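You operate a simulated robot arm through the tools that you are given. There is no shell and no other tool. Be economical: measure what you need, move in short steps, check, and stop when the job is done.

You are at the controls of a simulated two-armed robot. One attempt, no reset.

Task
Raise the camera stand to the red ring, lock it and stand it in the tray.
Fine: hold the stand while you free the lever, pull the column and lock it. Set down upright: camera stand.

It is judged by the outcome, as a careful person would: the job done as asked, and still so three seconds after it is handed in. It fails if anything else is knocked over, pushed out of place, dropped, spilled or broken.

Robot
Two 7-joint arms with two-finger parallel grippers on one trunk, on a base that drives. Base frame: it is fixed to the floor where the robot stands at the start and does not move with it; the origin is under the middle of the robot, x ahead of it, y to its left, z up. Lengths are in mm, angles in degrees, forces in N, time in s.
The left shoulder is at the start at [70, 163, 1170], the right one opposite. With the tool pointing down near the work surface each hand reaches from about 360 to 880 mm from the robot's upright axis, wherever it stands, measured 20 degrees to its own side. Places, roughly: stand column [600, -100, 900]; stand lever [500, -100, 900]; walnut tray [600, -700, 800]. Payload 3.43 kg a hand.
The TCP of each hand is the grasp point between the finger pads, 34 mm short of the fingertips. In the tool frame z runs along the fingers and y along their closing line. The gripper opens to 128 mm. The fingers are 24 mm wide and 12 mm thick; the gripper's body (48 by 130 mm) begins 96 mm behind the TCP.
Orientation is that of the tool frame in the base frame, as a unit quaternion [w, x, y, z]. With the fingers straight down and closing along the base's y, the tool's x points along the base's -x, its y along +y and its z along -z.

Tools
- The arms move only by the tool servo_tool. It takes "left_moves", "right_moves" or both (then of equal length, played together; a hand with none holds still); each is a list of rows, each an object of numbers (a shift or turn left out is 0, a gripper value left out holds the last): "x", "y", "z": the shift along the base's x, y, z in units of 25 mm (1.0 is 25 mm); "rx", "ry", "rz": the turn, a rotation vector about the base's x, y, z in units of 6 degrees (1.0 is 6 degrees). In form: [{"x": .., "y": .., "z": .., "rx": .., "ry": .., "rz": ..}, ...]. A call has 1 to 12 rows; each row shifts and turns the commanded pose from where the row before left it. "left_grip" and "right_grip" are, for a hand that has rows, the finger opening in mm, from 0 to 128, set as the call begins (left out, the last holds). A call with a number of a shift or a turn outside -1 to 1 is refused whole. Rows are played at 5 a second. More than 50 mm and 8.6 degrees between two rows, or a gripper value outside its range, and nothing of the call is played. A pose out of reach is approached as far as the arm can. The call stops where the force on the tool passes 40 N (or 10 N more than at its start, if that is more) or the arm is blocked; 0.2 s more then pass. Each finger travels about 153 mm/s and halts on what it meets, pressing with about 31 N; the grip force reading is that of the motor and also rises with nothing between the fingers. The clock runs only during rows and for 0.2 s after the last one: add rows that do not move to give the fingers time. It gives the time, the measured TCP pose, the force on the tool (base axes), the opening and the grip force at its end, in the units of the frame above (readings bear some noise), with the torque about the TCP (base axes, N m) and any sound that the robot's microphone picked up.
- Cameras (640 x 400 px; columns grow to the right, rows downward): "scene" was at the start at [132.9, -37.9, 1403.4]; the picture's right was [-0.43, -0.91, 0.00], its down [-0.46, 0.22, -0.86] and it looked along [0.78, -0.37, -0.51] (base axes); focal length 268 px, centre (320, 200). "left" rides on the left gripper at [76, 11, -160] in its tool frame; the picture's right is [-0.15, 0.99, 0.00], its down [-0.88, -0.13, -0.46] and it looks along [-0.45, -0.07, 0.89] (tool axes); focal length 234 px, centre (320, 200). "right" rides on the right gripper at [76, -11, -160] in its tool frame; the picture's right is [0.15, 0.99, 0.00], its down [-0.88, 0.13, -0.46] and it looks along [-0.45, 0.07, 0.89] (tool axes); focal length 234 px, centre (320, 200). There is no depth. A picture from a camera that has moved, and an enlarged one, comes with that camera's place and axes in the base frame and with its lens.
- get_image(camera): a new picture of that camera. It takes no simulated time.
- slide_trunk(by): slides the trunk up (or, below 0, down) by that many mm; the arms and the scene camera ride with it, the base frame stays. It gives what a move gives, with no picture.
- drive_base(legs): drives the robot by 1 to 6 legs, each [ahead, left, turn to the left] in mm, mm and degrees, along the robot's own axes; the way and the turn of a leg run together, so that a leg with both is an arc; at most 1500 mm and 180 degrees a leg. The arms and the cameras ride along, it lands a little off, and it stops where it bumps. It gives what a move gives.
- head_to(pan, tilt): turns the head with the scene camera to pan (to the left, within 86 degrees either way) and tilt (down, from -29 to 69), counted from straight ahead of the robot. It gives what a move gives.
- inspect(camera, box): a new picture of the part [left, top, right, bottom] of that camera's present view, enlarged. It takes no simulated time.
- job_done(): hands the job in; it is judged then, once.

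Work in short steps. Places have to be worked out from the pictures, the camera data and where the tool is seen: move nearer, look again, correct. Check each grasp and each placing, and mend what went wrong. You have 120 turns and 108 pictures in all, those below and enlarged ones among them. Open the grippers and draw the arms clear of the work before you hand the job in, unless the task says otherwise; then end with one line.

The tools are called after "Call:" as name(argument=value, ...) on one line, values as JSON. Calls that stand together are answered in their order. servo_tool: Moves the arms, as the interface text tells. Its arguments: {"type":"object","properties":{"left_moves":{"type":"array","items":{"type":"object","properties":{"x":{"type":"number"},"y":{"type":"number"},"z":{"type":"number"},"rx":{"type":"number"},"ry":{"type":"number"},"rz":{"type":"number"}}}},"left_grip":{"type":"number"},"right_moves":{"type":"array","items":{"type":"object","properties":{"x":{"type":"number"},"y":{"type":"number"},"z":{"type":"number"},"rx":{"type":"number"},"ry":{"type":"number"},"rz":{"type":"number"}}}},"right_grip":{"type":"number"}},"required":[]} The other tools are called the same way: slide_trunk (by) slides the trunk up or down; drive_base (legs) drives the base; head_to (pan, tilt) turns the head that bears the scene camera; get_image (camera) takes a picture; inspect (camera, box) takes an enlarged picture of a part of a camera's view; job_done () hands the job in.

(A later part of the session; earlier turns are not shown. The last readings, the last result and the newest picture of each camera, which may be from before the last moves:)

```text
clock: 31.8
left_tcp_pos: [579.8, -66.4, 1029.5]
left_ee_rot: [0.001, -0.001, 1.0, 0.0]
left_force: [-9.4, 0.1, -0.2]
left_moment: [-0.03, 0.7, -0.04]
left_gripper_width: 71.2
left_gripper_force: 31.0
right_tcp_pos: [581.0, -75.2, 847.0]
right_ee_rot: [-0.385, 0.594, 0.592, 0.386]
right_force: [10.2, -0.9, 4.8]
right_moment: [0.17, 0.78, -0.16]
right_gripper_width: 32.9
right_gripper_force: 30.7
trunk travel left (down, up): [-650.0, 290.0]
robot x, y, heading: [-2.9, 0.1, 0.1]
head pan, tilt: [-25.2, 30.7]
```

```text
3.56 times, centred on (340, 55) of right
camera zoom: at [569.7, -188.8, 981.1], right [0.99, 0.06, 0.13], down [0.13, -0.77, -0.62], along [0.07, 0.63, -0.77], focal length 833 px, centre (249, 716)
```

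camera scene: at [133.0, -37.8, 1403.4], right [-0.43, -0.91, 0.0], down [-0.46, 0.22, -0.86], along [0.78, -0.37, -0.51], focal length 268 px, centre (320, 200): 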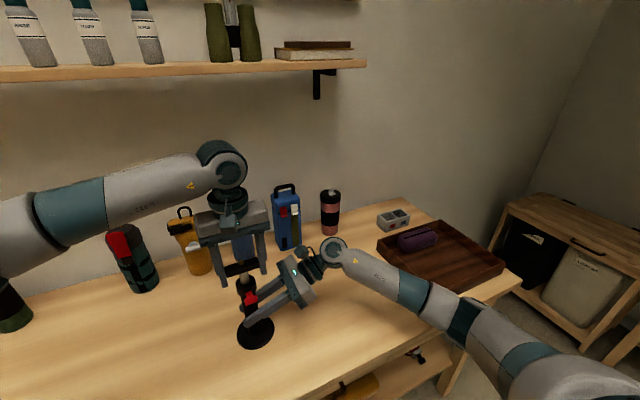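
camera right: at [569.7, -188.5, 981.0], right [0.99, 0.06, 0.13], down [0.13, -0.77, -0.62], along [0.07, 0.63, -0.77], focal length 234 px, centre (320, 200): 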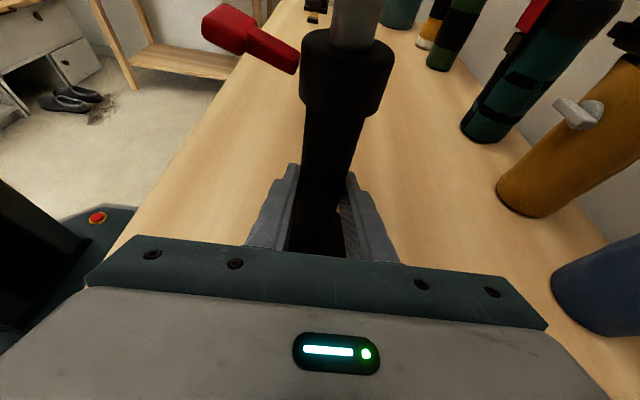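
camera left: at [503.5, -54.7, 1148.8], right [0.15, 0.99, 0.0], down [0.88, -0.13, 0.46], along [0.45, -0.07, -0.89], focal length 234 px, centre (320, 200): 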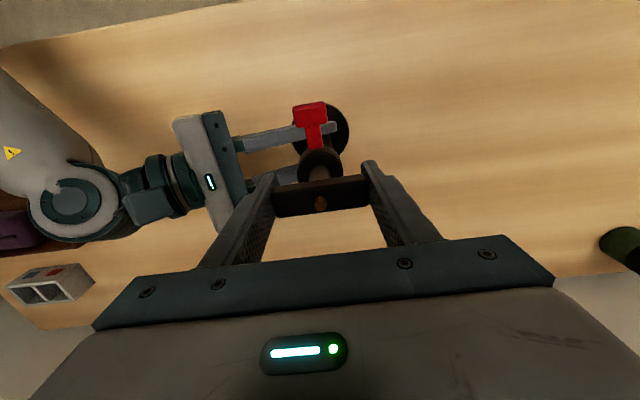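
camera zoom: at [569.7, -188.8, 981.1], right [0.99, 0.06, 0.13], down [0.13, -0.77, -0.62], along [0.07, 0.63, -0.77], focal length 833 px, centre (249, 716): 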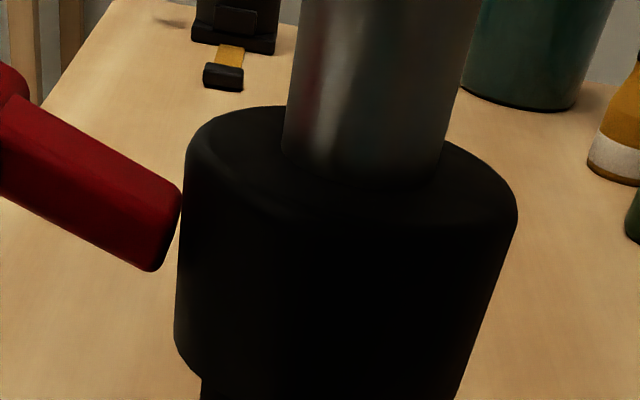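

No ring yet; another 20 mm.

Call:
servo_tool(left_moves=[{"z": 0.3}, {"z": 0.3}, {"z": 0.2}, {}])

Call:
inspect(camera="right", box=[250, 0, 430, 110])

```text
clock: 32.8
left_tcp_pos: [580.9, -65.4, 1050.5]
left_ee_rot: [0.0, 0.0, 1.0, 0.0]
left_force: [-9.7, 1.6, -0.3]
left_moment: [0.16, 0.69, 0.03]
left_gripper_width: 71.6
left_gripper_force: 31.1
right_tcp_pos: [580.1, -74.4, 847.1]
right_ee_rot: [-0.384, 0.594, 0.592, 0.386]
right_force: [11.1, -3.2, 5.4]
right_moment: [0.29, 0.85, -0.23]
right_gripper_width: 33.3
right_gripper_force: 31.2
trunk travel left (down, up): [-650.0, 290.0]
robot x, y, heading: [-4.5, -0.3, 0.2]
head pan, tilt: [-25.2, 30.7]
```

```text
3.56 times, centred on (340, 55) of right
camera zoom: at [569.6, -188.6, 981.0], right [0.99, 0.06, 0.13], down [0.13, -0.77, -0.62], along [0.07, 0.63, -0.77], focal length 833 px, centre (249, 716)
```

zoom: 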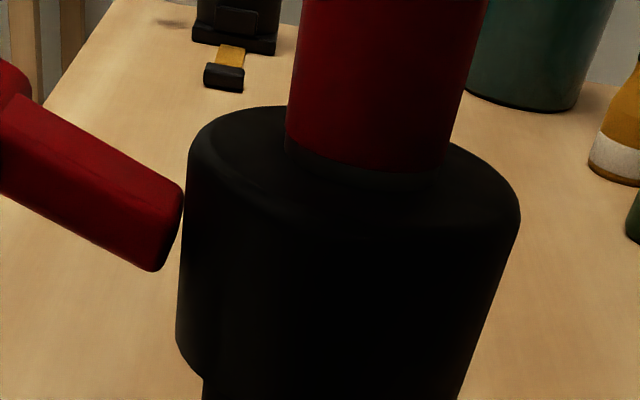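

The red ring has appeared. I check its extent from the scene camera.

Call:
inspect(camera="scene", box=[210, 230, 290, 310])

Call:
get_image(camera="right")

```text
5.00 times, centred on (250, 270) of scene
camera zoom: at [133.0, -38.1, 1403.4], right [-0.43, -0.91, 0.0], down [-0.46, 0.22, -0.86], along [0.78, -0.37, -0.51], focal length 1338 px, centre (670, -150)
```

zoom: 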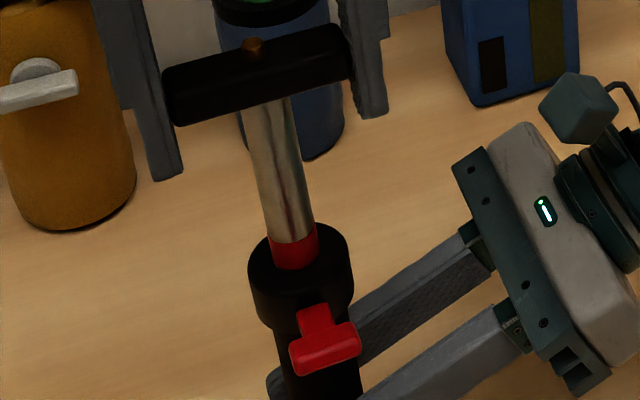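

```text
70 pictures are left
camera right: at [569.6, -188.6, 981.0], right [0.99, 0.06, 0.13], down [0.13, -0.77, -0.62], along [0.07, 0.63, -0.77], focal length 234 px, centre (320, 200)
```

right: 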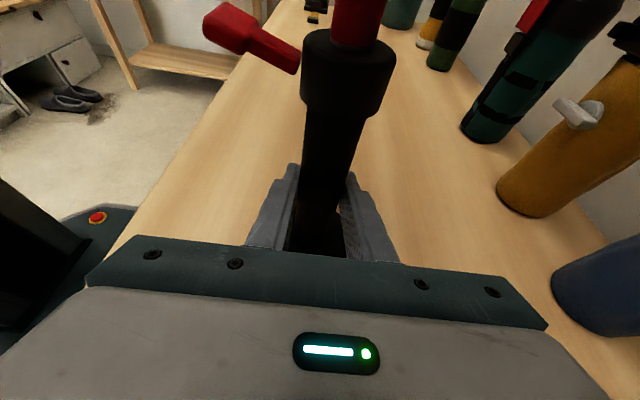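

Roughly 15 mm of red shows. I raise 4 mm at a time to find the ring's lower edge.

Call:
servo_tool(left_moves=[{"z": 0.16}, {}])

Call:
inspect(camera="scene", box=[230, 260, 280, 310])

Call:
inspect(camera="right", box=[290, 0, 420, 80])

```text
clock: 33.4
left_tcp_pos: [579.6, -66.9, 1055.4]
left_ee_rot: [0.0, 0.0, 1.0, 0.0]
left_force: [-6.6, 0.5, -1.1]
left_moment: [0.17, 0.23, -0.07]
left_gripper_width: 71.8
left_gripper_force: 31.2
right_tcp_pos: [579.9, -74.4, 847.4]
right_ee_rot: [-0.386, 0.593, 0.593, 0.385]
right_force: [8.6, -2.5, 6.8]
right_moment: [0.08, 0.71, -0.06]
right_gripper_width: 33.2
right_gripper_force: 31.4
trunk travel left (down, up): [-650.0, 290.0]
robot x, y, heading: [0.5, 1.5, -0.2]
head pan, tilt: [-25.2, 30.7]
```

```text
8.00 times, centred on (255, 285) of scene
camera zoom: at [132.9, -38.1, 1403.4], right [-0.43, -0.91, 0.0], down [-0.46, 0.22, -0.86], along [0.78, -0.37, -0.51], focal length 2141 px, centre (840, -480)
```

zoom: 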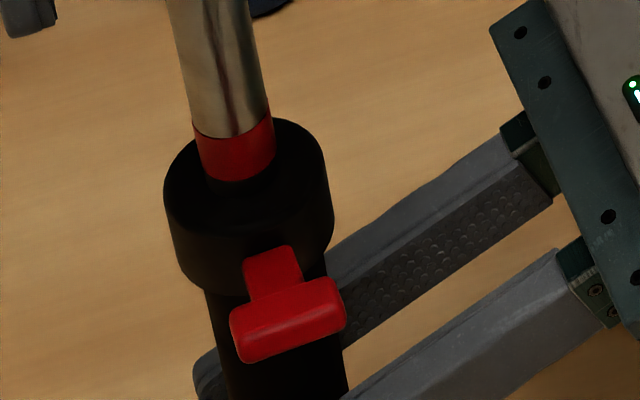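

```text
4.92 times, centred on (355, 40) of right
camera zoom: at [569.3, -188.3, 981.0], right [0.99, 0.06, 0.13], down [0.13, -0.77, -0.62], along [0.07, 0.63, -0.77], focal length 1153 px, centre (148, 988)
```

zoom: 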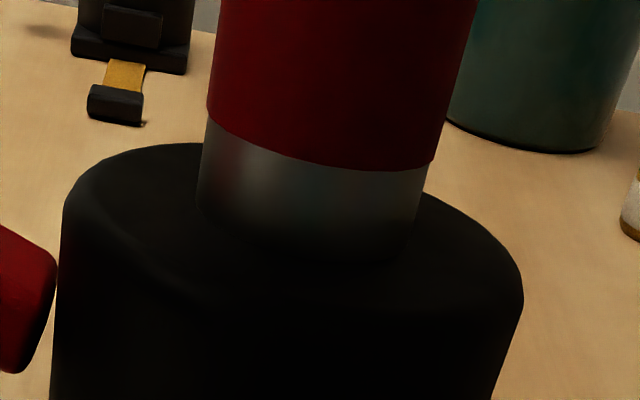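

The ring's lower edge is now several mm above the rim, so I overshot. I lower about 11 mm and look at where the ring meets the collar.

Call:
servo_tool(left_moves=[{"z": -0.22}, {"z": -0.22}, {}])

Call:
inspect(camera="scene", box=[230, 260, 280, 310])

Call:
inspect(camera="right", box=[290, 0, 420, 80])

```text
clock: 34.2
left_tcp_pos: [581.1, -66.4, 1042.9]
left_ee_rot: [0.001, -0.001, 1.0, 0.0]
left_force: [-5.4, 4.9, 3.0]
left_moment: [0.61, -0.49, 0.17]
left_gripper_width: 71.8
left_gripper_force: 31.4
right_tcp_pos: [580.3, -75.6, 847.7]
right_ee_rot: [-0.385, 0.594, 0.592, 0.385]
right_force: [7.2, -4.8, 3.7]
right_moment: [0.56, 0.76, -0.25]
right_gripper_width: 33.1
right_gripper_force: 31.4
trunk travel left (down, up): [-650.0, 290.0]
robot x, y, heading: [-3.8, 0.8, 0.1]
head pan, tilt: [-25.2, 30.7]
```

```text
8.00 times, centred on (255, 285) of scene
camera zoom: at [132.5, -37.9, 1403.5], right [-0.43, -0.91, 0.0], down [-0.46, 0.22, -0.86], along [0.78, -0.37, -0.51], focal length 2141 px, centre (840, -480)
```

zoom: 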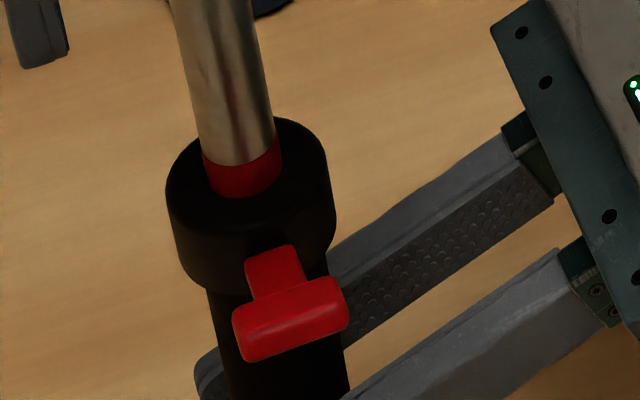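

```text
4.92 times, centred on (355, 40) of right
camera zoom: at [569.1, -188.4, 981.0], right [0.99, 0.06, 0.13], down [0.13, -0.77, -0.62], along [0.07, 0.63, -0.77], focal length 1153 px, centre (148, 988)
```

zoom: 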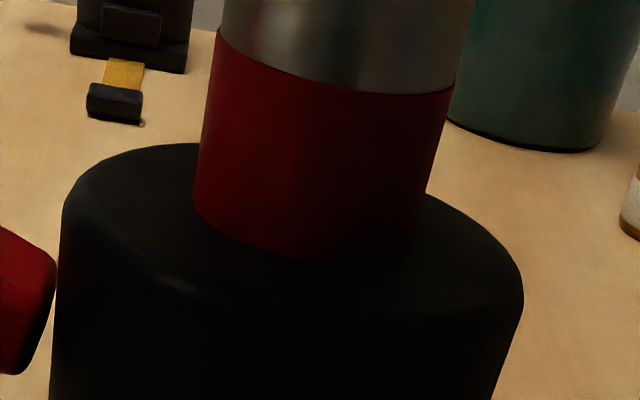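

The ring now sits at the rim, nearly all exposed, which is the height I want. The last downward move needed a push (+3 N), so friction should hold the column; I open the left hand slightly to test.

Call:
servo_tool(left_moves=[{}], left_grip=77)

Call:
inspect(camera="right", box=[290, 0, 420, 80])

```text
clock: 34.6
left_tcp_pos: [581.1, -67.2, 1042.6]
left_ee_rot: [0.0, -0.001, 1.0, 0.0]
left_force: [0.4, 0.1, 0.4]
left_moment: [0.0, 0.0, 0.04]
left_gripper_width: 77.2
left_gripper_force: 0.1
right_tcp_pos: [579.7, -73.5, 846.0]
right_ee_rot: [-0.386, 0.592, 0.594, 0.383]
right_force: [0.2, 1.2, 0.9]
right_moment: [0.12, -0.23, 0.03]
right_gripper_width: 32.7
right_gripper_force: 31.6
trunk travel left (down, up): [-650.0, 290.0]
robot x, y, heading: [3.1, 4.6, -0.0]
head pan, tilt: [-25.2, 30.7]
```

```text
4.92 times, centred on (355, 40) of right
camera zoom: at [568.6, -187.7, 980.4], right [0.99, 0.06, 0.13], down [0.13, -0.77, -0.62], along [0.06, 0.63, -0.77], focal length 1153 px, centre (148, 988)
```

zoom: 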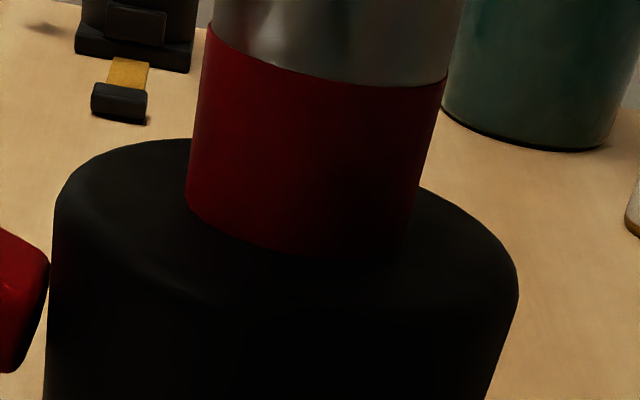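

Friction holds the column. The left hand rises clear and returns to the lever pose from which it released.

Call:
servo_tool(left_moves=[{"z": 0.6}, {"z": 0.9}, {"z": 0.9}, {"x": -0.9}, {"x": -0.9}, {"x": -0.85, "ry": -0.8}, {"z": -0.9, "ry": -0.85}, {"z": -0.9, "ry": -0.85}, {"z": -0.7}, {}], left_grip=100)

Call:
servo_tool(left_moves=[{}, {}], left_grip=60)

Call:
get_image(camera="left")

Call:
get_image(camera="right")

```text
clock: 36.8
left_tcp_pos: [513.8, -64.2, 1042.5]
left_ee_rot: [0.132, -0.001, 0.991, 0.0]
left_force: [0.0, 0.5, -0.9]
left_moment: [-0.03, 0.0, 0.0]
left_gripper_width: 100.1
left_gripper_force: 0.0
right_tcp_pos: [581.2, -74.9, 847.0]
right_ee_rot: [-0.385, 0.594, 0.593, 0.385]
right_force: [1.0, 0.2, 1.1]
right_moment: [-0.05, -0.25, -0.07]
right_gripper_width: 33.0
right_gripper_force: 30.6
trunk travel left (down, up): [-650.0, 290.0]
robot x, y, heading: [0.9, -0.7, -0.3]
head pan, tilt: [-25.2, 30.7]
```

```text
clock: 37.4
left_tcp_pos: [513.0, -63.9, 1042.5]
left_ee_rot: [0.132, -0.001, 0.991, 0.0]
left_force: [-0.4, 0.2, -0.4]
left_moment: [0.02, 0.03, 0.02]
left_gripper_width: 60.2
left_gripper_force: 0.0
right_tcp_pos: [581.1, -73.5, 847.6]
right_ee_rot: [-0.385, 0.593, 0.593, 0.385]
right_force: [0.5, 0.4, -0.1]
right_moment: [0.02, -0.23, -0.05]
right_gripper_width: 32.8
right_gripper_force: 30.6
trunk travel left (down, up): [-650.0, 290.0]
robot x, y, heading: [1.4, 1.4, 0.1]
head pan, tilt: [-25.2, 30.7]
```

```text
64 pictures are left
camera left: at [399.4, -53.3, 1176.7], right [0.14, 0.99, 0.04], down [0.73, -0.13, 0.67], along [0.67, -0.07, -0.74], focal length 234 px, centre (320, 200)
```

left: 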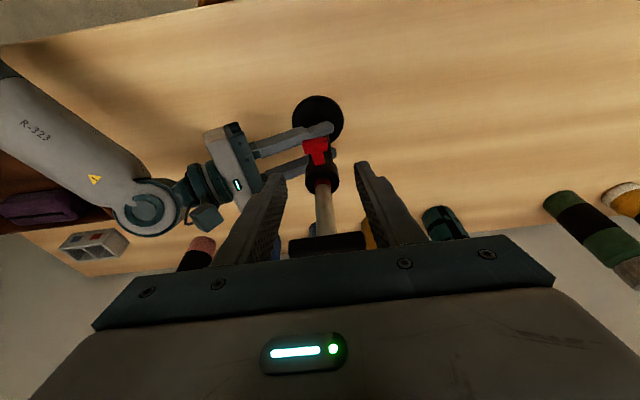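

```text
63 pictures are left
camera right: at [569.4, -188.4, 980.9], right [0.99, 0.06, 0.13], down [0.13, -0.77, -0.62], along [0.07, 0.63, -0.77], focal length 234 px, centre (320, 200)
```

right: 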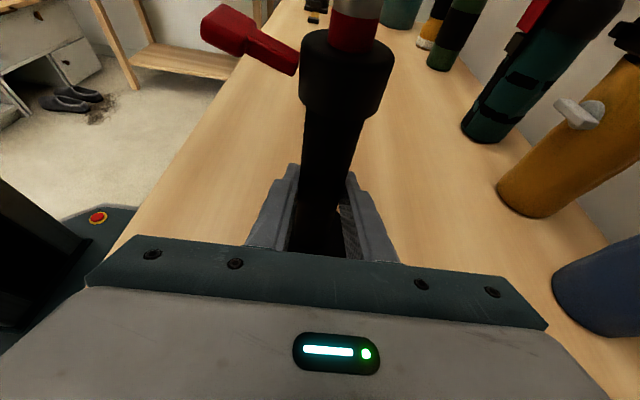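

Lever unchanged. I descend over the T and close.

Call:
servo_tool(left_moves=[{"x": 0.15, "z": -0.8, "y": -0.05}, {"x": 0.2, "z": -0.8}, {"x": 0.2, "z": -0.8}, {"z": -0.6}, {}])

Call:
servo_tool(left_moves=[{}, {}, {}], left_grip=0)

Call:
inspect(camera="right", box=[180, 0, 400, 140])

```text
clock: 38.6
left_tcp_pos: [527.9, -65.9, 966.7]
left_ee_rot: [0.131, -0.001, 0.991, 0.0]
left_force: [0.4, 0.0, 0.0]
left_moment: [-0.01, -0.02, -0.02]
left_gripper_width: 60.1
left_gripper_force: 0.1
right_tcp_pos: [580.0, -74.5, 847.3]
right_ee_rot: [-0.386, 0.593, 0.593, 0.385]
right_force: [1.0, -1.3, -0.1]
right_moment: [-0.01, -0.22, -0.01]
right_gripper_width: 32.9
right_gripper_force: 30.9
trunk travel left (down, up): [-650.0, 290.0]
robot x, y, heading: [4.3, -1.4, -0.1]
head pan, tilt: [-25.2, 30.7]
```

```text
clock: 39.4
left_tcp_pos: [527.6, -65.9, 966.6]
left_ee_rot: [0.131, 0.0, 0.991, 0.0]
left_force: [-1.9, -3.9, -0.3]
left_moment: [-0.18, 0.1, -0.06]
left_gripper_width: 27.0
left_gripper_force: 31.0
right_tcp_pos: [580.5, -74.3, 847.5]
right_ee_rot: [-0.385, 0.593, 0.593, 0.384]
right_force: [0.6, 4.2, 1.2]
right_moment: [-0.15, 0.24, -0.05]
right_gripper_width: 33.2
right_gripper_force: 30.9
trunk travel left (down, up): [-650.0, 290.0]
robot x, y, heading: [-2.3, 1.2, -0.2]
head pan, tilt: [-25.2, 30.7]
```

```text
2.86 times, centred on (290, 70) of right
camera zoom: at [569.3, -188.0, 980.9], right [0.99, 0.06, 0.13], down [0.13, -0.77, -0.62], along [0.07, 0.63, -0.77], focal length 669 px, centre (406, 571)
```

zoom: 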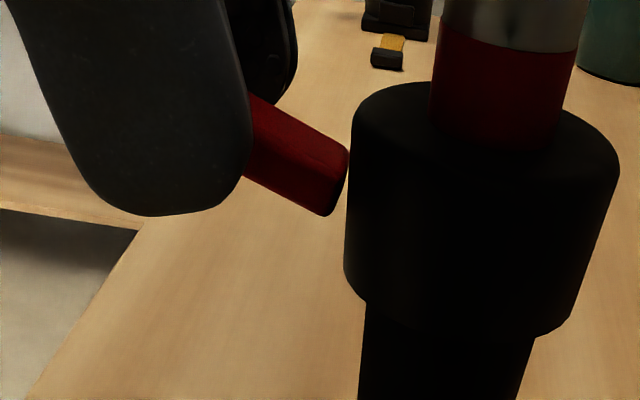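

T gripped (27 mm). I reverse the arc downward.

Call:
servo_tool(left_moves=[{"x": -0.14, "z": -0.13, "ry": -1}, {"x": -0.12, "z": -0.15, "ry": -1}, {"x": -0.1, "z": -0.16, "ry": -1}, {"x": -0.09, "z": -0.17, "ry": -1}, {"x": -0.07, "z": -0.18, "ry": -1}, {"z": -0.2}, {"z": -0.2}, {}])

Call:
inspect(camera="right", box=[180, 0, 400, 140])

```text
clock: 41.2
left_tcp_pos: [515.7, -66.5, 938.2]
left_ee_rot: [0.385, -0.001, 0.923, 0.0]
left_force: [7.2, -4.0, 18.3]
left_moment: [-0.06, -0.83, -0.05]
left_gripper_width: 27.1
left_gripper_force: 31.6
right_tcp_pos: [580.3, -74.4, 847.5]
right_ee_rot: [-0.385, 0.593, 0.593, 0.385]
right_force: [-1.2, -0.3, -5.2]
right_moment: [-0.35, -1.02, -0.12]
right_gripper_width: 32.9
right_gripper_force: 31.2
trunk travel left (down, up): [-650.0, 290.0]
robot x, y, heading: [0.6, -0.8, 0.1]
head pan, tilt: [-25.2, 30.7]
```

```text
2.86 times, centred on (290, 70) of right
camera zoom: at [568.7, -188.5, 980.9], right [0.99, 0.06, 0.13], down [0.13, -0.77, -0.62], along [0.07, 0.63, -0.77], focal length 669 px, centre (406, 571)
```

zoom: 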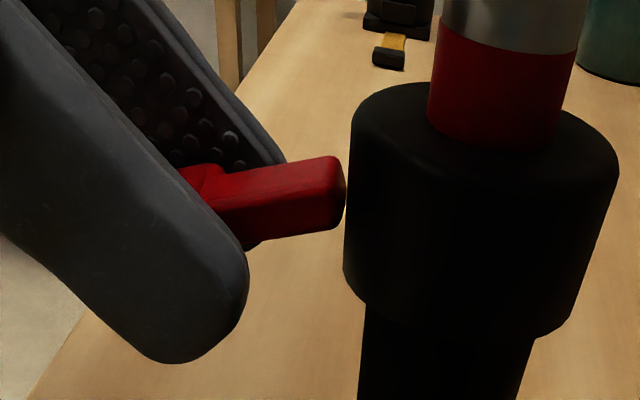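

The lever is nearly back down. I push a bit farther to seat it on its stop.

Call:
servo_tool(left_moves=[{"z": -0.2}, {"z": -0.2}, {"z": -0.2}, {}])

Call:
inspect(camera="right", box=[180, 0, 400, 140])

```text
clock: 42.2
left_tcp_pos: [513.3, -66.8, 922.1]
left_ee_rot: [0.385, -0.001, 0.923, 0.001]
left_force: [-1.6, 0.8, 22.5]
left_moment: [0.0, -0.23, 0.06]
left_gripper_width: 27.1
left_gripper_force: 31.2
right_tcp_pos: [580.2, -75.1, 847.8]
right_ee_rot: [-0.386, 0.593, 0.592, 0.386]
right_force: [-0.7, -3.6, -11.2]
right_moment: [0.13, -0.74, 0.1]
right_gripper_width: 33.3
right_gripper_force: 30.8
trunk travel left (down, up): [-650.0, 290.0]
robot x, y, heading: [-2.7, 4.0, 0.0]
head pan, tilt: [-25.2, 30.7]
```

```text
2.86 times, centred on (290, 70) of right
camera zoom: at [568.2, -188.5, 980.9], right [0.99, 0.06, 0.13], down [0.13, -0.78, -0.62], along [0.07, 0.63, -0.77], focal length 669 px, centre (406, 571)
```

zoom: 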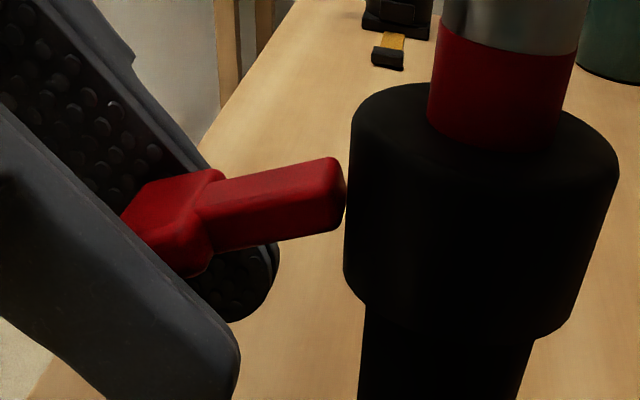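

The hand slid down along the T while the lever stayed put, so the lever is at its lower (original) stop. I release, back out, and compare.

Call:
servo_tool(left_moves=[{}, {}, {"x": -0.6, "z": 0.6}, {"x": -0.6, "z": 0.6}, {"x": -0.6, "z": 0.6}, {"z": 0.8}, {"z": 0.9}, {"z": 0.9}, {"z": 0.9}], left_grip=60)

Call:
get_image(camera="right")

Call:
inspect(camera="right", box=[180, 0, 400, 140])

```text
clock: 44.2
left_tcp_pos: [470.9, -66.7, 1054.2]
left_ee_rot: [0.384, -0.001, 0.924, 0.0]
left_force: [0.0, -0.8, 0.5]
left_moment: [0.0, 0.0, 0.0]
left_gripper_width: 59.9
left_gripper_force: 0.0
right_tcp_pos: [579.1, -73.9, 847.1]
right_ee_rot: [-0.385, 0.594, 0.592, 0.386]
right_force: [-0.2, 0.9, 2.1]
right_moment: [-0.04, -0.27, -0.04]
right_gripper_width: 33.0
right_gripper_force: 31.0
trunk travel left (down, up): [-650.0, 290.0]
robot x, y, heading: [-0.4, 0.9, 0.2]
head pan, tilt: [-25.2, 30.7]
```

```text
59 pictures are left
camera right: at [569.1, -188.3, 981.0], right [0.99, 0.06, 0.13], down [0.13, -0.77, -0.62], along [0.07, 0.63, -0.77], focal length 234 px, centre (320, 200)
```

right: 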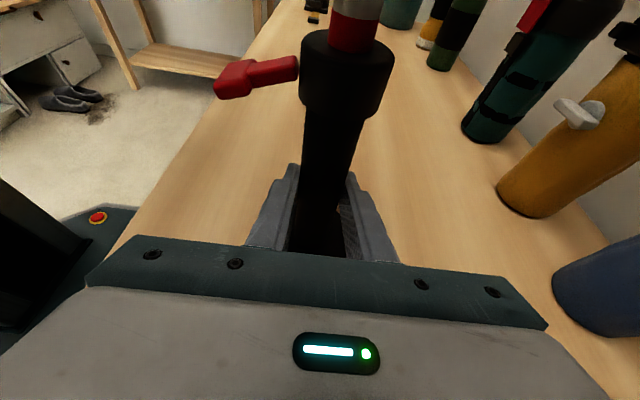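

```text
2.86 times, centred on (290, 70) of right
camera zoom: at [569.1, -188.3, 981.0], right [0.99, 0.06, 0.13], down [0.13, -0.77, -0.62], along [0.07, 0.63, -0.77], focal length 669 px, centre (406, 571)
```

zoom: 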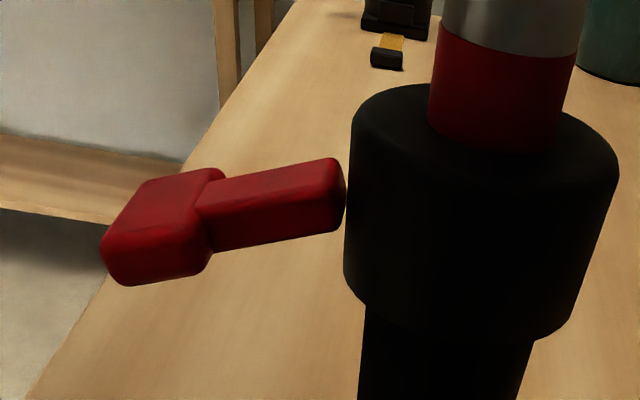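

Lever matches its original locked pose. I verify the lock by gently pressing on the plate with closed fingers.

Call:
servo_tool(left_moves=[{"z": 0.9, "ry": 1}, {"z": 0.9, "ry": 1}, {"z": 0.9, "ry": 1}, {"x": 0.7, "ry": 1}, {"x": 0.9, "ry": 1}, {"x": 0.9, "ry": 1}, {"x": 0.9, "ry": 1}, {"x": 0.8, "ry": 0.5}, {}], left_grip=0)

Call:
servo_tool(left_moves=[{"z": -0.5}, {"z": -0.3}, {"z": -0.15}, {"z": -0.15}, {}])

```text
clock: 46.2
left_tcp_pos: [575.5, -66.8, 1121.0]
left_ee_rot: [0.001, 0.0, 1.0, 0.0]
left_force: [-1.0, 0.2, 0.0]
left_moment: [0.0, 0.04, -0.01]
left_gripper_width: 0.0
left_gripper_force: 31.3
right_tcp_pos: [580.0, -74.2, 847.8]
right_ee_rot: [-0.385, 0.594, 0.593, 0.385]
right_force: [1.0, 0.4, -0.5]
right_moment: [-0.01, -0.22, -0.08]
right_gripper_width: 33.1
right_gripper_force: 31.1
trunk travel left (down, up): [-650.0, 290.0]
robot x, y, heading: [1.6, -0.0, 0.0]
head pan, tilt: [-25.2, 30.7]
```

```text
clock: 47.4
left_tcp_pos: [574.1, -66.7, 1095.0]
left_ee_rot: [0.0, -0.001, 1.0, 0.0]
left_force: [0.4, 0.0, 0.1]
left_moment: [-0.03, 0.01, -0.02]
left_gripper_width: 0.0
left_gripper_force: 30.5
right_tcp_pos: [579.7, -74.1, 847.9]
right_ee_rot: [-0.385, 0.593, 0.593, 0.385]
right_force: [0.5, 1.2, -0.2]
right_moment: [0.01, -0.35, 0.01]
right_gripper_width: 32.9
right_gripper_force: 30.4
trunk travel left (down, up): [-650.0, 290.0]
robot x, y, heading: [1.3, -2.4, 0.1]
head pan, tilt: [-25.2, 30.7]
```

Call:
servo_tool(left_moves=[{"z": -0.15}, {"z": -0.15}, {"z": -0.15}, {}])

```text
clock: 48.4
left_tcp_pos: [574.0, -66.6, 1084.0]
left_ee_rot: [0.003, 0.0, 1.0, -0.002]
left_force: [-0.5, 2.2, 38.8]
left_moment: [0.18, 0.23, 0.04]
left_gripper_width: 0.0
left_gripper_force: 30.9
right_tcp_pos: [580.0, -74.4, 847.9]
right_ee_rot: [-0.384, 0.594, 0.593, 0.385]
right_force: [10.5, -0.7, -11.9]
right_moment: [0.09, -0.6, -0.05]
right_gripper_width: 33.0
right_gripper_force: 30.8
trunk travel left (down, up): [-650.0, 290.0]
robot x, y, heading: [0.0, 1.9, 0.1]
head pan, tilt: [-25.2, 30.7]
```

It resists 39 N, so it is locked. I withdraw the left hand well clear and verify the ring.

Call:
servo_tool(left_moves=[{"z": 1}, {"z": 1}, {"z": 1}, {"z": 1, "y": 0.8}, {"y": 1}, {"y": 1}, {"y": 1}, {"y": 1}, {"y": 1}])

Call:
inspect(camera="right", box=[180, 0, 400, 140])

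Call:
get_image(camera="scene")

```text
clock: 50.4
left_tcp_pos: [577.3, 78.4, 1183.4]
left_ee_rot: [0.001, 0.0, 1.0, 0.0]
left_force: [0.6, 0.1, 0.4]
left_moment: [-0.04, -0.02, -0.01]
left_gripper_width: 0.1
left_gripper_force: 31.5
right_tcp_pos: [580.2, -73.5, 847.7]
right_ee_rot: [-0.386, 0.593, 0.593, 0.385]
right_force: [0.6, -0.3, 1.4]
right_moment: [0.1, 0.21, 0.17]
right_gripper_width: 33.0
right_gripper_force: 31.0
trunk travel left (down, up): [-650.0, 290.0]
robot x, y, heading: [-1.3, 1.1, -0.1]
head pan, tilt: [-25.2, 30.7]
```

```text
2.86 times, centred on (290, 70) of right
camera zoom: at [569.2, -187.6, 981.0], right [0.99, 0.06, 0.13], down [0.13, -0.78, -0.62], along [0.07, 0.63, -0.77], focal length 669 px, centre (406, 571)
```

zoom: 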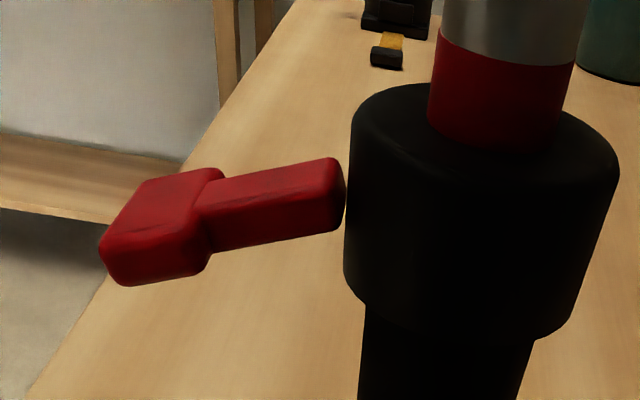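

```text
56 pictures are left
camera scene: at [132.8, -36.8, 1403.5], right [-0.43, -0.91, 0.0], down [-0.46, 0.22, -0.86], along [0.78, -0.37, -0.51], focal length 268 px, centre (320, 200)
```

scene: 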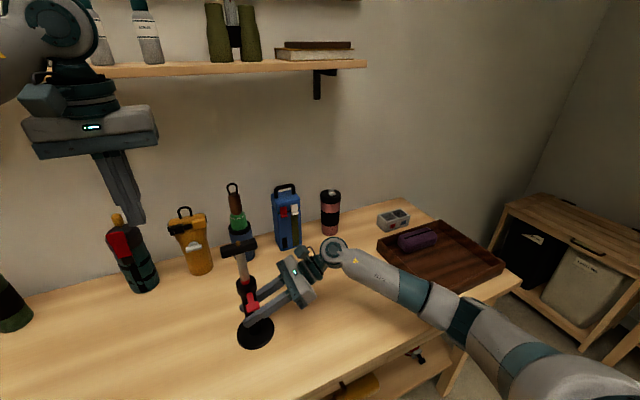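

Call:
inspect(camera="scene", box=[220, 260, 270, 310])

```text
8.00 times, centred on (245, 285) of scene
camera zoom: at [132.8, -36.8, 1403.5], right [-0.43, -0.91, 0.0], down [-0.46, 0.22, -0.86], along [0.78, -0.37, -0.51], focal length 2141 px, centre (920, -480)
```

zoom: 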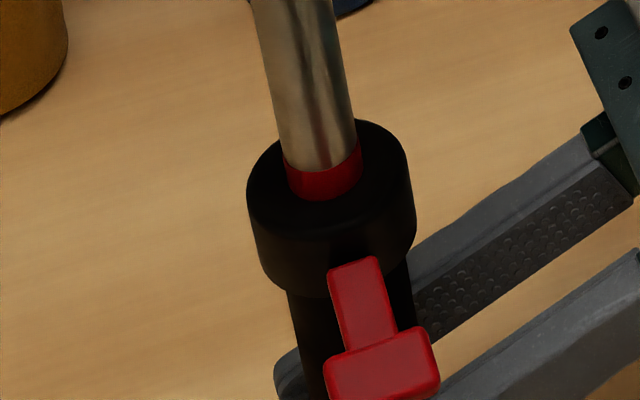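

The ring sits at the collar and the lever is locked. Now I lift the stand straight up about 90 mm.

Call:
servo_tool(right_moves=[{"z": 0.3}, {"z": 0.5}, {"z": 0.5}, {"z": 0.6}, {"z": 0.6}, {"z": 0.6}, {"z": 0.5}, {}])

Call:
get_image(camera="right")

Call:
get_image(camera="scene")

```text
clock: 52.2
left_tcp_pos: [577.9, 76.7, 1183.7]
left_ee_rot: [0.001, -0.001, 1.0, 0.0]
left_force: [0.3, 0.3, -0.1]
left_moment: [0.0, 0.04, 0.0]
left_gripper_width: 0.2
left_gripper_force: 31.0
right_tcp_pos: [583.0, -72.5, 936.8]
right_ee_rot: [-0.384, 0.594, 0.592, 0.386]
right_force: [-0.5, -0.9, -2.4]
right_moment: [-0.01, 0.25, 0.02]
right_gripper_width: 32.8
right_gripper_force: 31.2
trunk travel left (down, up): [-650.0, 290.0]
robot x, y, heading: [-2.3, 2.2, -0.0]
head pan, tilt: [-25.2, 30.7]
```

```text
54 pictures are left
camera right: at [570.9, -186.9, 1071.1], right [0.99, 0.06, 0.13], down [0.13, -0.77, -0.62], along [0.07, 0.63, -0.77], focal length 234 px, centre (320, 200)
```

right: 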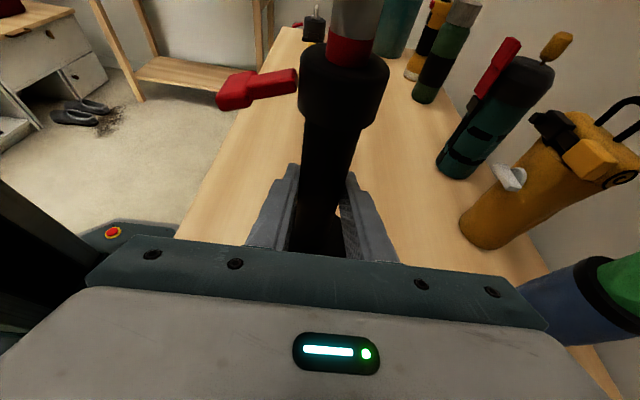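

```text
53 pictures are left
camera scene: at [133.3, -38.0, 1403.3], right [-0.43, -0.91, 0.0], down [-0.46, 0.22, -0.86], along [0.78, -0.37, -0.51], focal length 268 px, centre (320, 200)
```

scene: 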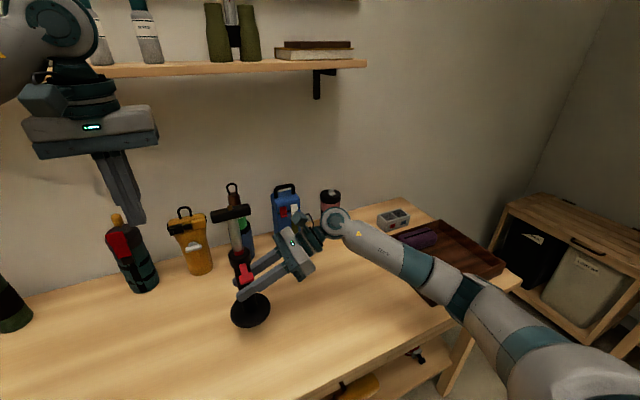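

Lifted cleanly and it hangs upright. I drive to the right in two legs, checking between.

Call:
drive_base(legs=[[0, -300, 0]])

Call:
get_image(camera="scene")

```text
clock: 54.2
left_tcp_pos: [576.5, -223.4, 1183.0]
left_ee_rot: [0.001, 0.0, 1.0, -0.001]
left_force: [-0.7, -0.4, 0.1]
left_moment: [-0.01, -0.01, -0.01]
left_gripper_width: 0.0
left_gripper_force: 31.0
right_tcp_pos: [582.3, -372.4, 938.5]
right_ee_rot: [-0.385, 0.594, 0.593, 0.385]
right_force: [1.3, 0.3, -3.6]
right_moment: [-0.06, -0.27, -0.07]
right_gripper_width: 32.8
right_gripper_force: 31.0
trunk travel left (down, up): [-650.0, 290.0]
robot x, y, heading: [-0.5, -300.3, 0.1]
head pan, tilt: [-25.2, 30.7]
```

```text
52 pictures are left
camera scene: at [132.9, -338.2, 1403.4], right [-0.43, -0.9, 0.0], down [-0.46, 0.22, -0.86], along [0.78, -0.37, -0.51], focal length 268 px, centre (320, 200)
```

scene: 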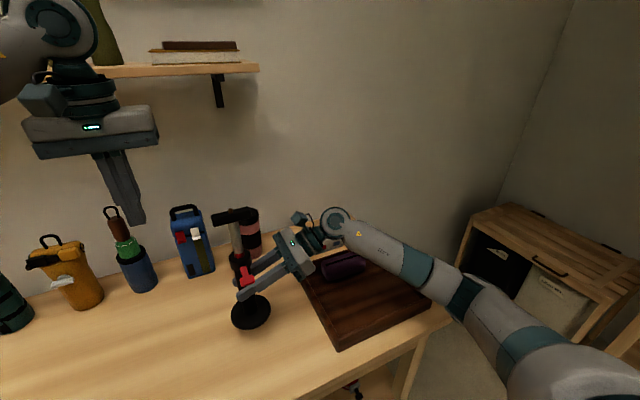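

Clear so far; tray location is confirmed (near-left corner ≈ (450,-535)). I drive another 320 mm.

Call:
drive_base(legs=[[0, -320, 0]])

Call:
get_image(camera="scene")

Call:
get_image(camera="right")

Call:
get_image(camera="left")

```text
clock: 56.4
left_tcp_pos: [576.6, -536.1, 1183.0]
left_ee_rot: [0.001, -0.003, 1.0, 0.0]
left_force: [0.3, 0.4, -0.7]
left_moment: [0.04, -0.01, 0.02]
left_gripper_width: 0.2
left_gripper_force: 31.1
right_tcp_pos: [582.5, -684.8, 938.0]
right_ee_rot: [-0.386, 0.592, 0.594, 0.384]
right_force: [0.8, -0.1, -2.1]
right_moment: [-0.07, -0.31, -0.06]
right_gripper_width: 32.5
right_gripper_force: 31.1
trunk travel left (down, up): [-650.0, 290.0]
robot x, y, heading: [3.1, -616.4, 0.3]
head pan, tilt: [-25.2, 30.7]
```

```text
51 pictures are left
camera scene: at [133.9, -652.5, 1403.4], right [-0.42, -0.91, 0.0], down [-0.46, 0.21, -0.86], along [0.78, -0.36, -0.51], focal length 268 px, centre (320, 200)
```

scene: 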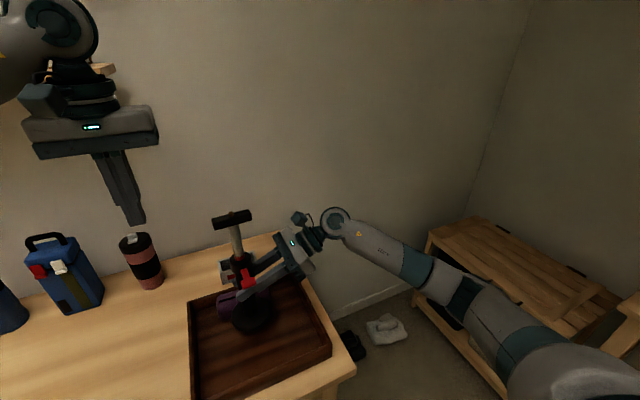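

```text
50 pictures are left
camera right: at [572.2, -798.7, 1071.0], right [0.99, 0.06, 0.13], down [0.13, -0.77, -0.62], along [0.06, 0.63, -0.77], focal length 234 px, centre (320, 200)
```

right: 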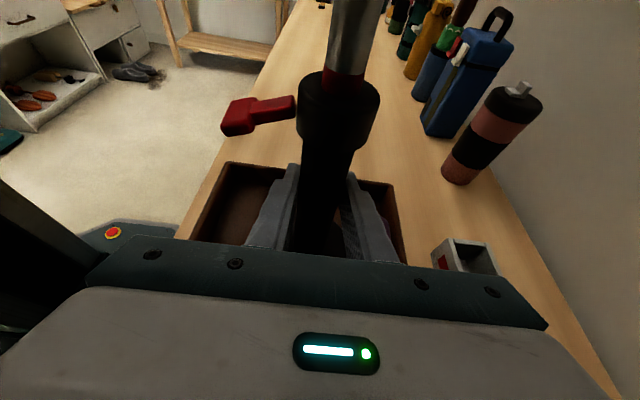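

```text
49 pictures are left
camera left: at [502.0, -524.6, 1342.3], right [0.14, 0.99, 0.0], down [0.88, -0.12, 0.46], along [0.45, -0.06, -0.89], focal length 234 px, centre (320, 200)
```

left: 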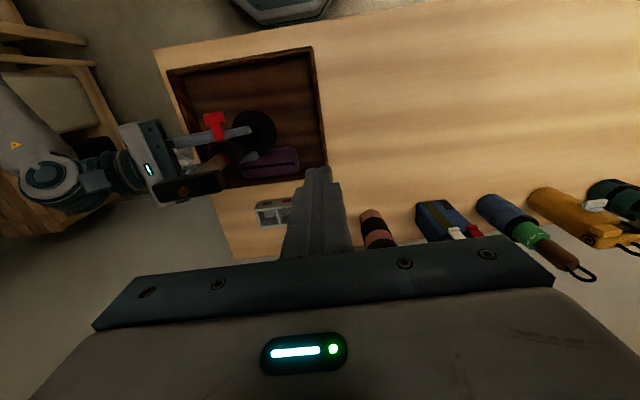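

The stand is over the tray. The case occupies x≈625–690, so I'll place at x≈535: shift −x by 47 mm and start lowering.

Call:
servo_tool(right_moves=[{"x": -0.5}, {"x": -0.7}, {"x": -0.7, "y": -0.2}, {"z": -0.5}, {"z": -0.5}, {"z": -0.5}, {}])

Call:
get_image(camera="left")

Call:
get_image(camera="scene")

```text
clock: 58.0
left_tcp_pos: [575.7, -535.5, 1183.1]
left_ee_rot: [0.0, -0.003, 1.0, 0.0]
left_force: [1.0, -0.5, 0.4]
left_moment: [-0.02, -0.01, -0.03]
left_gripper_width: 0.0
left_gripper_force: 31.3
right_tcp_pos: [536.5, -689.4, 899.6]
right_ee_rot: [-0.386, 0.592, 0.594, 0.384]
right_force: [-0.1, 0.6, -2.5]
right_moment: [-0.04, -0.01, -0.03]
right_gripper_width: 33.2
right_gripper_force: 31.5
trunk travel left (down, up): [-650.0, 290.0]
robot x, y, heading: [-0.4, -611.5, 0.3]
head pan, tilt: [-25.2, 30.7]
```

```text
48 pictures are left
camera left: at [501.9, -524.4, 1342.3], right [0.14, 0.99, 0.0], down [0.88, -0.12, 0.46], along [0.45, -0.06, -0.89], focal length 234 px, centre (320, 200)
```

left: 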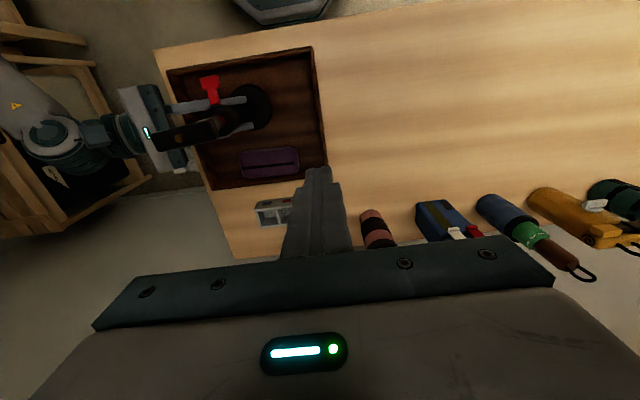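

```text
47 pictures are left
camera scene: at [133.8, -652.4, 1403.4], right [-0.42, -0.91, 0.0], down [-0.46, 0.21, -0.86], along [0.78, -0.36, -0.51], focal length 268 px, centre (320, 200)
```

scene: 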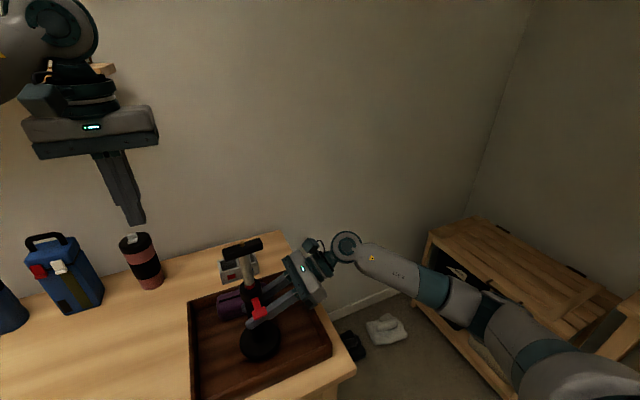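

Well placed inside the tray, clear of the case. I lower in small steps until contact.

Call:
servo_tool(right_moves=[{"z": -0.4}, {"z": -0.4}, {"z": -0.3}, {"z": -0.15}, {}])

Call:
servo_tool(right_moves=[{"z": -0.1}, {"z": -0.1}, {}])

```text
clock: 59.2
left_tcp_pos: [574.2, -534.1, 1184.2]
left_ee_rot: [0.003, -0.004, 1.0, 0.0]
left_force: [0.1, 0.3, -0.2]
left_moment: [0.02, 0.0, 0.0]
left_gripper_width: 0.3
left_gripper_force: 30.8
right_tcp_pos: [535.3, -687.7, 871.3]
right_ee_rot: [-0.386, 0.59, 0.595, 0.386]
right_force: [3.6, 1.7, 35.9]
right_moment: [0.38, 0.73, -0.21]
right_gripper_width: 33.9
right_gripper_force: 31.3
trunk travel left (down, up): [-650.0, 290.0]
robot x, y, heading: [-3.2, -617.2, 0.0]
head pan, tilt: [-25.2, 30.7]
```

```text
clock: 60.0
left_tcp_pos: [574.7, -534.1, 1183.7]
left_ee_rot: [0.002, -0.003, 1.0, -0.001]
left_force: [-0.3, 0.2, -1.0]
left_moment: [-0.01, 0.01, 0.0]
left_gripper_width: 0.2
left_gripper_force: 31.0
right_tcp_pos: [533.9, -688.2, 866.7]
right_ee_rot: [-0.386, 0.591, 0.595, 0.386]
right_force: [4.4, 6.5, 35.2]
right_moment: [0.32, 0.01, -0.16]
right_gripper_width: 33.2
right_gripper_force: 30.9
trunk travel left (down, up): [-650.0, 290.0]
robot x, y, heading: [4.8, -611.9, 0.5]
head pan, tilt: [-25.2, 30.7]
```

Contact at 35 N. I relieve a few mm and look.

Call:
servo_tool(right_moves=[{"z": 0.15}, {}])

Call:
inspect(camera="scene", box=[180, 220, 360, 400])

Call:
inspect(camera="left", box=[120, 40, 340, 200])

Call:
get_image(camera="right")

```text
clock: 60.6
left_tcp_pos: [576.4, -533.8, 1183.3]
left_ee_rot: [0.002, -0.003, 1.0, -0.001]
left_force: [-0.5, 0.5, 0.1]
left_moment: [0.0, 0.0, -0.01]
left_gripper_width: 0.0
left_gripper_force: 31.1
right_tcp_pos: [533.7, -688.3, 866.5]
right_ee_rot: [-0.385, 0.592, 0.595, 0.383]
right_force: [4.1, 7.5, 14.5]
right_moment: [0.73, -0.34, -0.08]
right_gripper_width: 33.3
right_gripper_force: 31.4
trunk travel left (down, up): [-650.0, 290.0]
robot x, y, heading: [-1.7, -616.3, 0.3]
head pan, tilt: [-25.2, 30.7]
```

```text
2.22 times, centred on (270, 310) of scene
camera zoom: at [132.6, -651.1, 1403.3], right [-0.42, -0.91, 0.0], down [-0.46, 0.21, -0.86], along [0.78, -0.36, -0.51], focal length 595 px, centre (431, -44)
```

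zoom: 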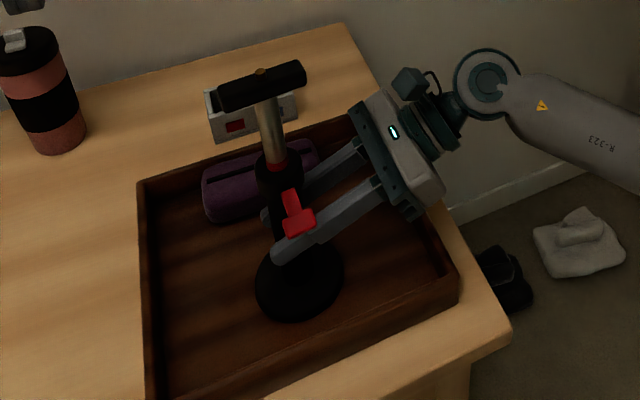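

```text
2.50 times, centred on (230, 120) of left
camera zoom: at [500.8, -523.1, 1342.5], right [0.14, 0.99, 0.0], down [0.88, -0.12, 0.46], along [0.45, -0.06, -0.89], focal length 585 px, centre (545, 400)
```

zoom: 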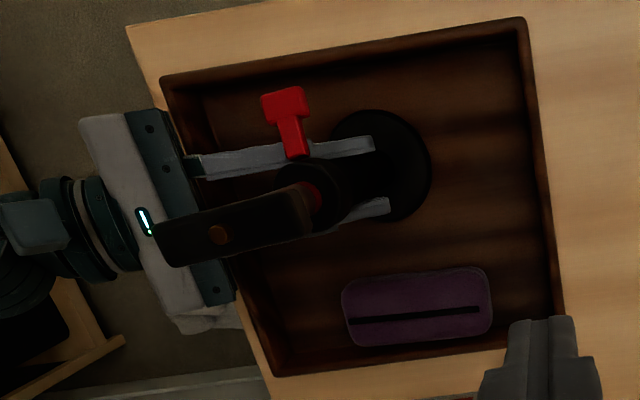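

```text
44 pictures are left
camera right: at [524.2, -802.5, 1000.3], right [0.99, 0.07, 0.13], down [0.13, -0.78, -0.62], along [0.06, 0.63, -0.78], focal length 234 px, centre (320, 200)
```

right: 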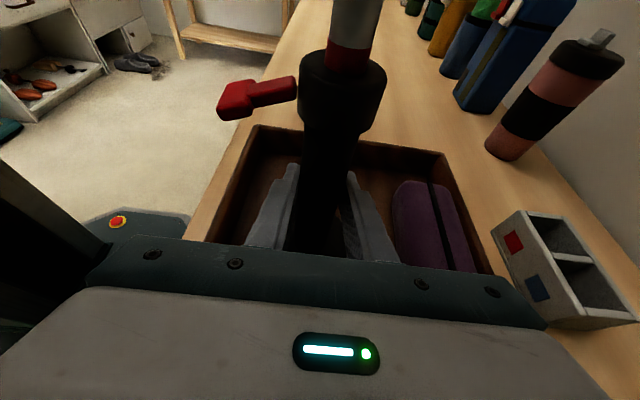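

The base rests on the tray floor and the stand looks upright; about 14 N preload remains. I relieve slightly and open.

Call:
servo_tool(right_moves=[{"z": 0.06}, {}])

Call:
servo_tool(right_moves=[{}, {}, {}], right_grip=80)

Call:
get_image(camera="right")

```text
clock: 61.2
left_tcp_pos: [576.9, -535.1, 1183.1]
left_ee_rot: [0.001, -0.003, 1.0, 0.0]
left_force: [0.3, -0.5, -0.3]
left_moment: [-0.01, 0.0, -0.03]
left_gripper_width: 0.0
left_gripper_force: 31.4
right_tcp_pos: [535.4, -690.4, 866.5]
right_ee_rot: [-0.386, 0.593, 0.594, 0.382]
right_force: [0.2, 0.0, -2.2]
right_moment: [0.02, -0.02, -0.02]
right_gripper_width: 33.2
right_gripper_force: 31.1
trunk travel left (down, up): [-650.0, 290.0]
robot x, y, heading: [-0.5, -617.5, 0.3]
head pan, tilt: [-25.2, 30.7]
```

```text
clock: 62.0
left_tcp_pos: [576.4, -535.0, 1182.1]
left_ee_rot: [0.001, -0.003, 1.0, 0.0]
left_force: [-0.7, -0.7, 0.7]
left_moment: [0.04, 0.05, -0.03]
left_gripper_width: 0.0
left_gripper_force: 30.4
right_tcp_pos: [535.8, -690.6, 869.5]
right_ee_rot: [-0.387, 0.591, 0.595, 0.383]
right_force: [-0.7, -0.3, 1.0]
right_moment: [0.01, 0.04, 0.0]
right_gripper_width: 80.3
right_gripper_force: 0.1
trunk travel left (down, up): [-650.0, 290.0]
robot x, y, heading: [4.2, -616.7, 0.1]
head pan, tilt: [-25.2, 30.7]
```

```text
43 pictures are left
camera right: at [524.8, -804.0, 1002.7], right [0.99, 0.06, 0.13], down [0.13, -0.77, -0.62], along [0.06, 0.63, -0.77], focal length 234 px, centre (320, 200)
```

right: 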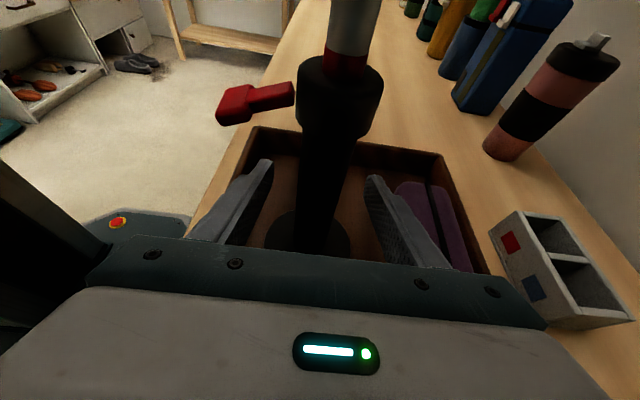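

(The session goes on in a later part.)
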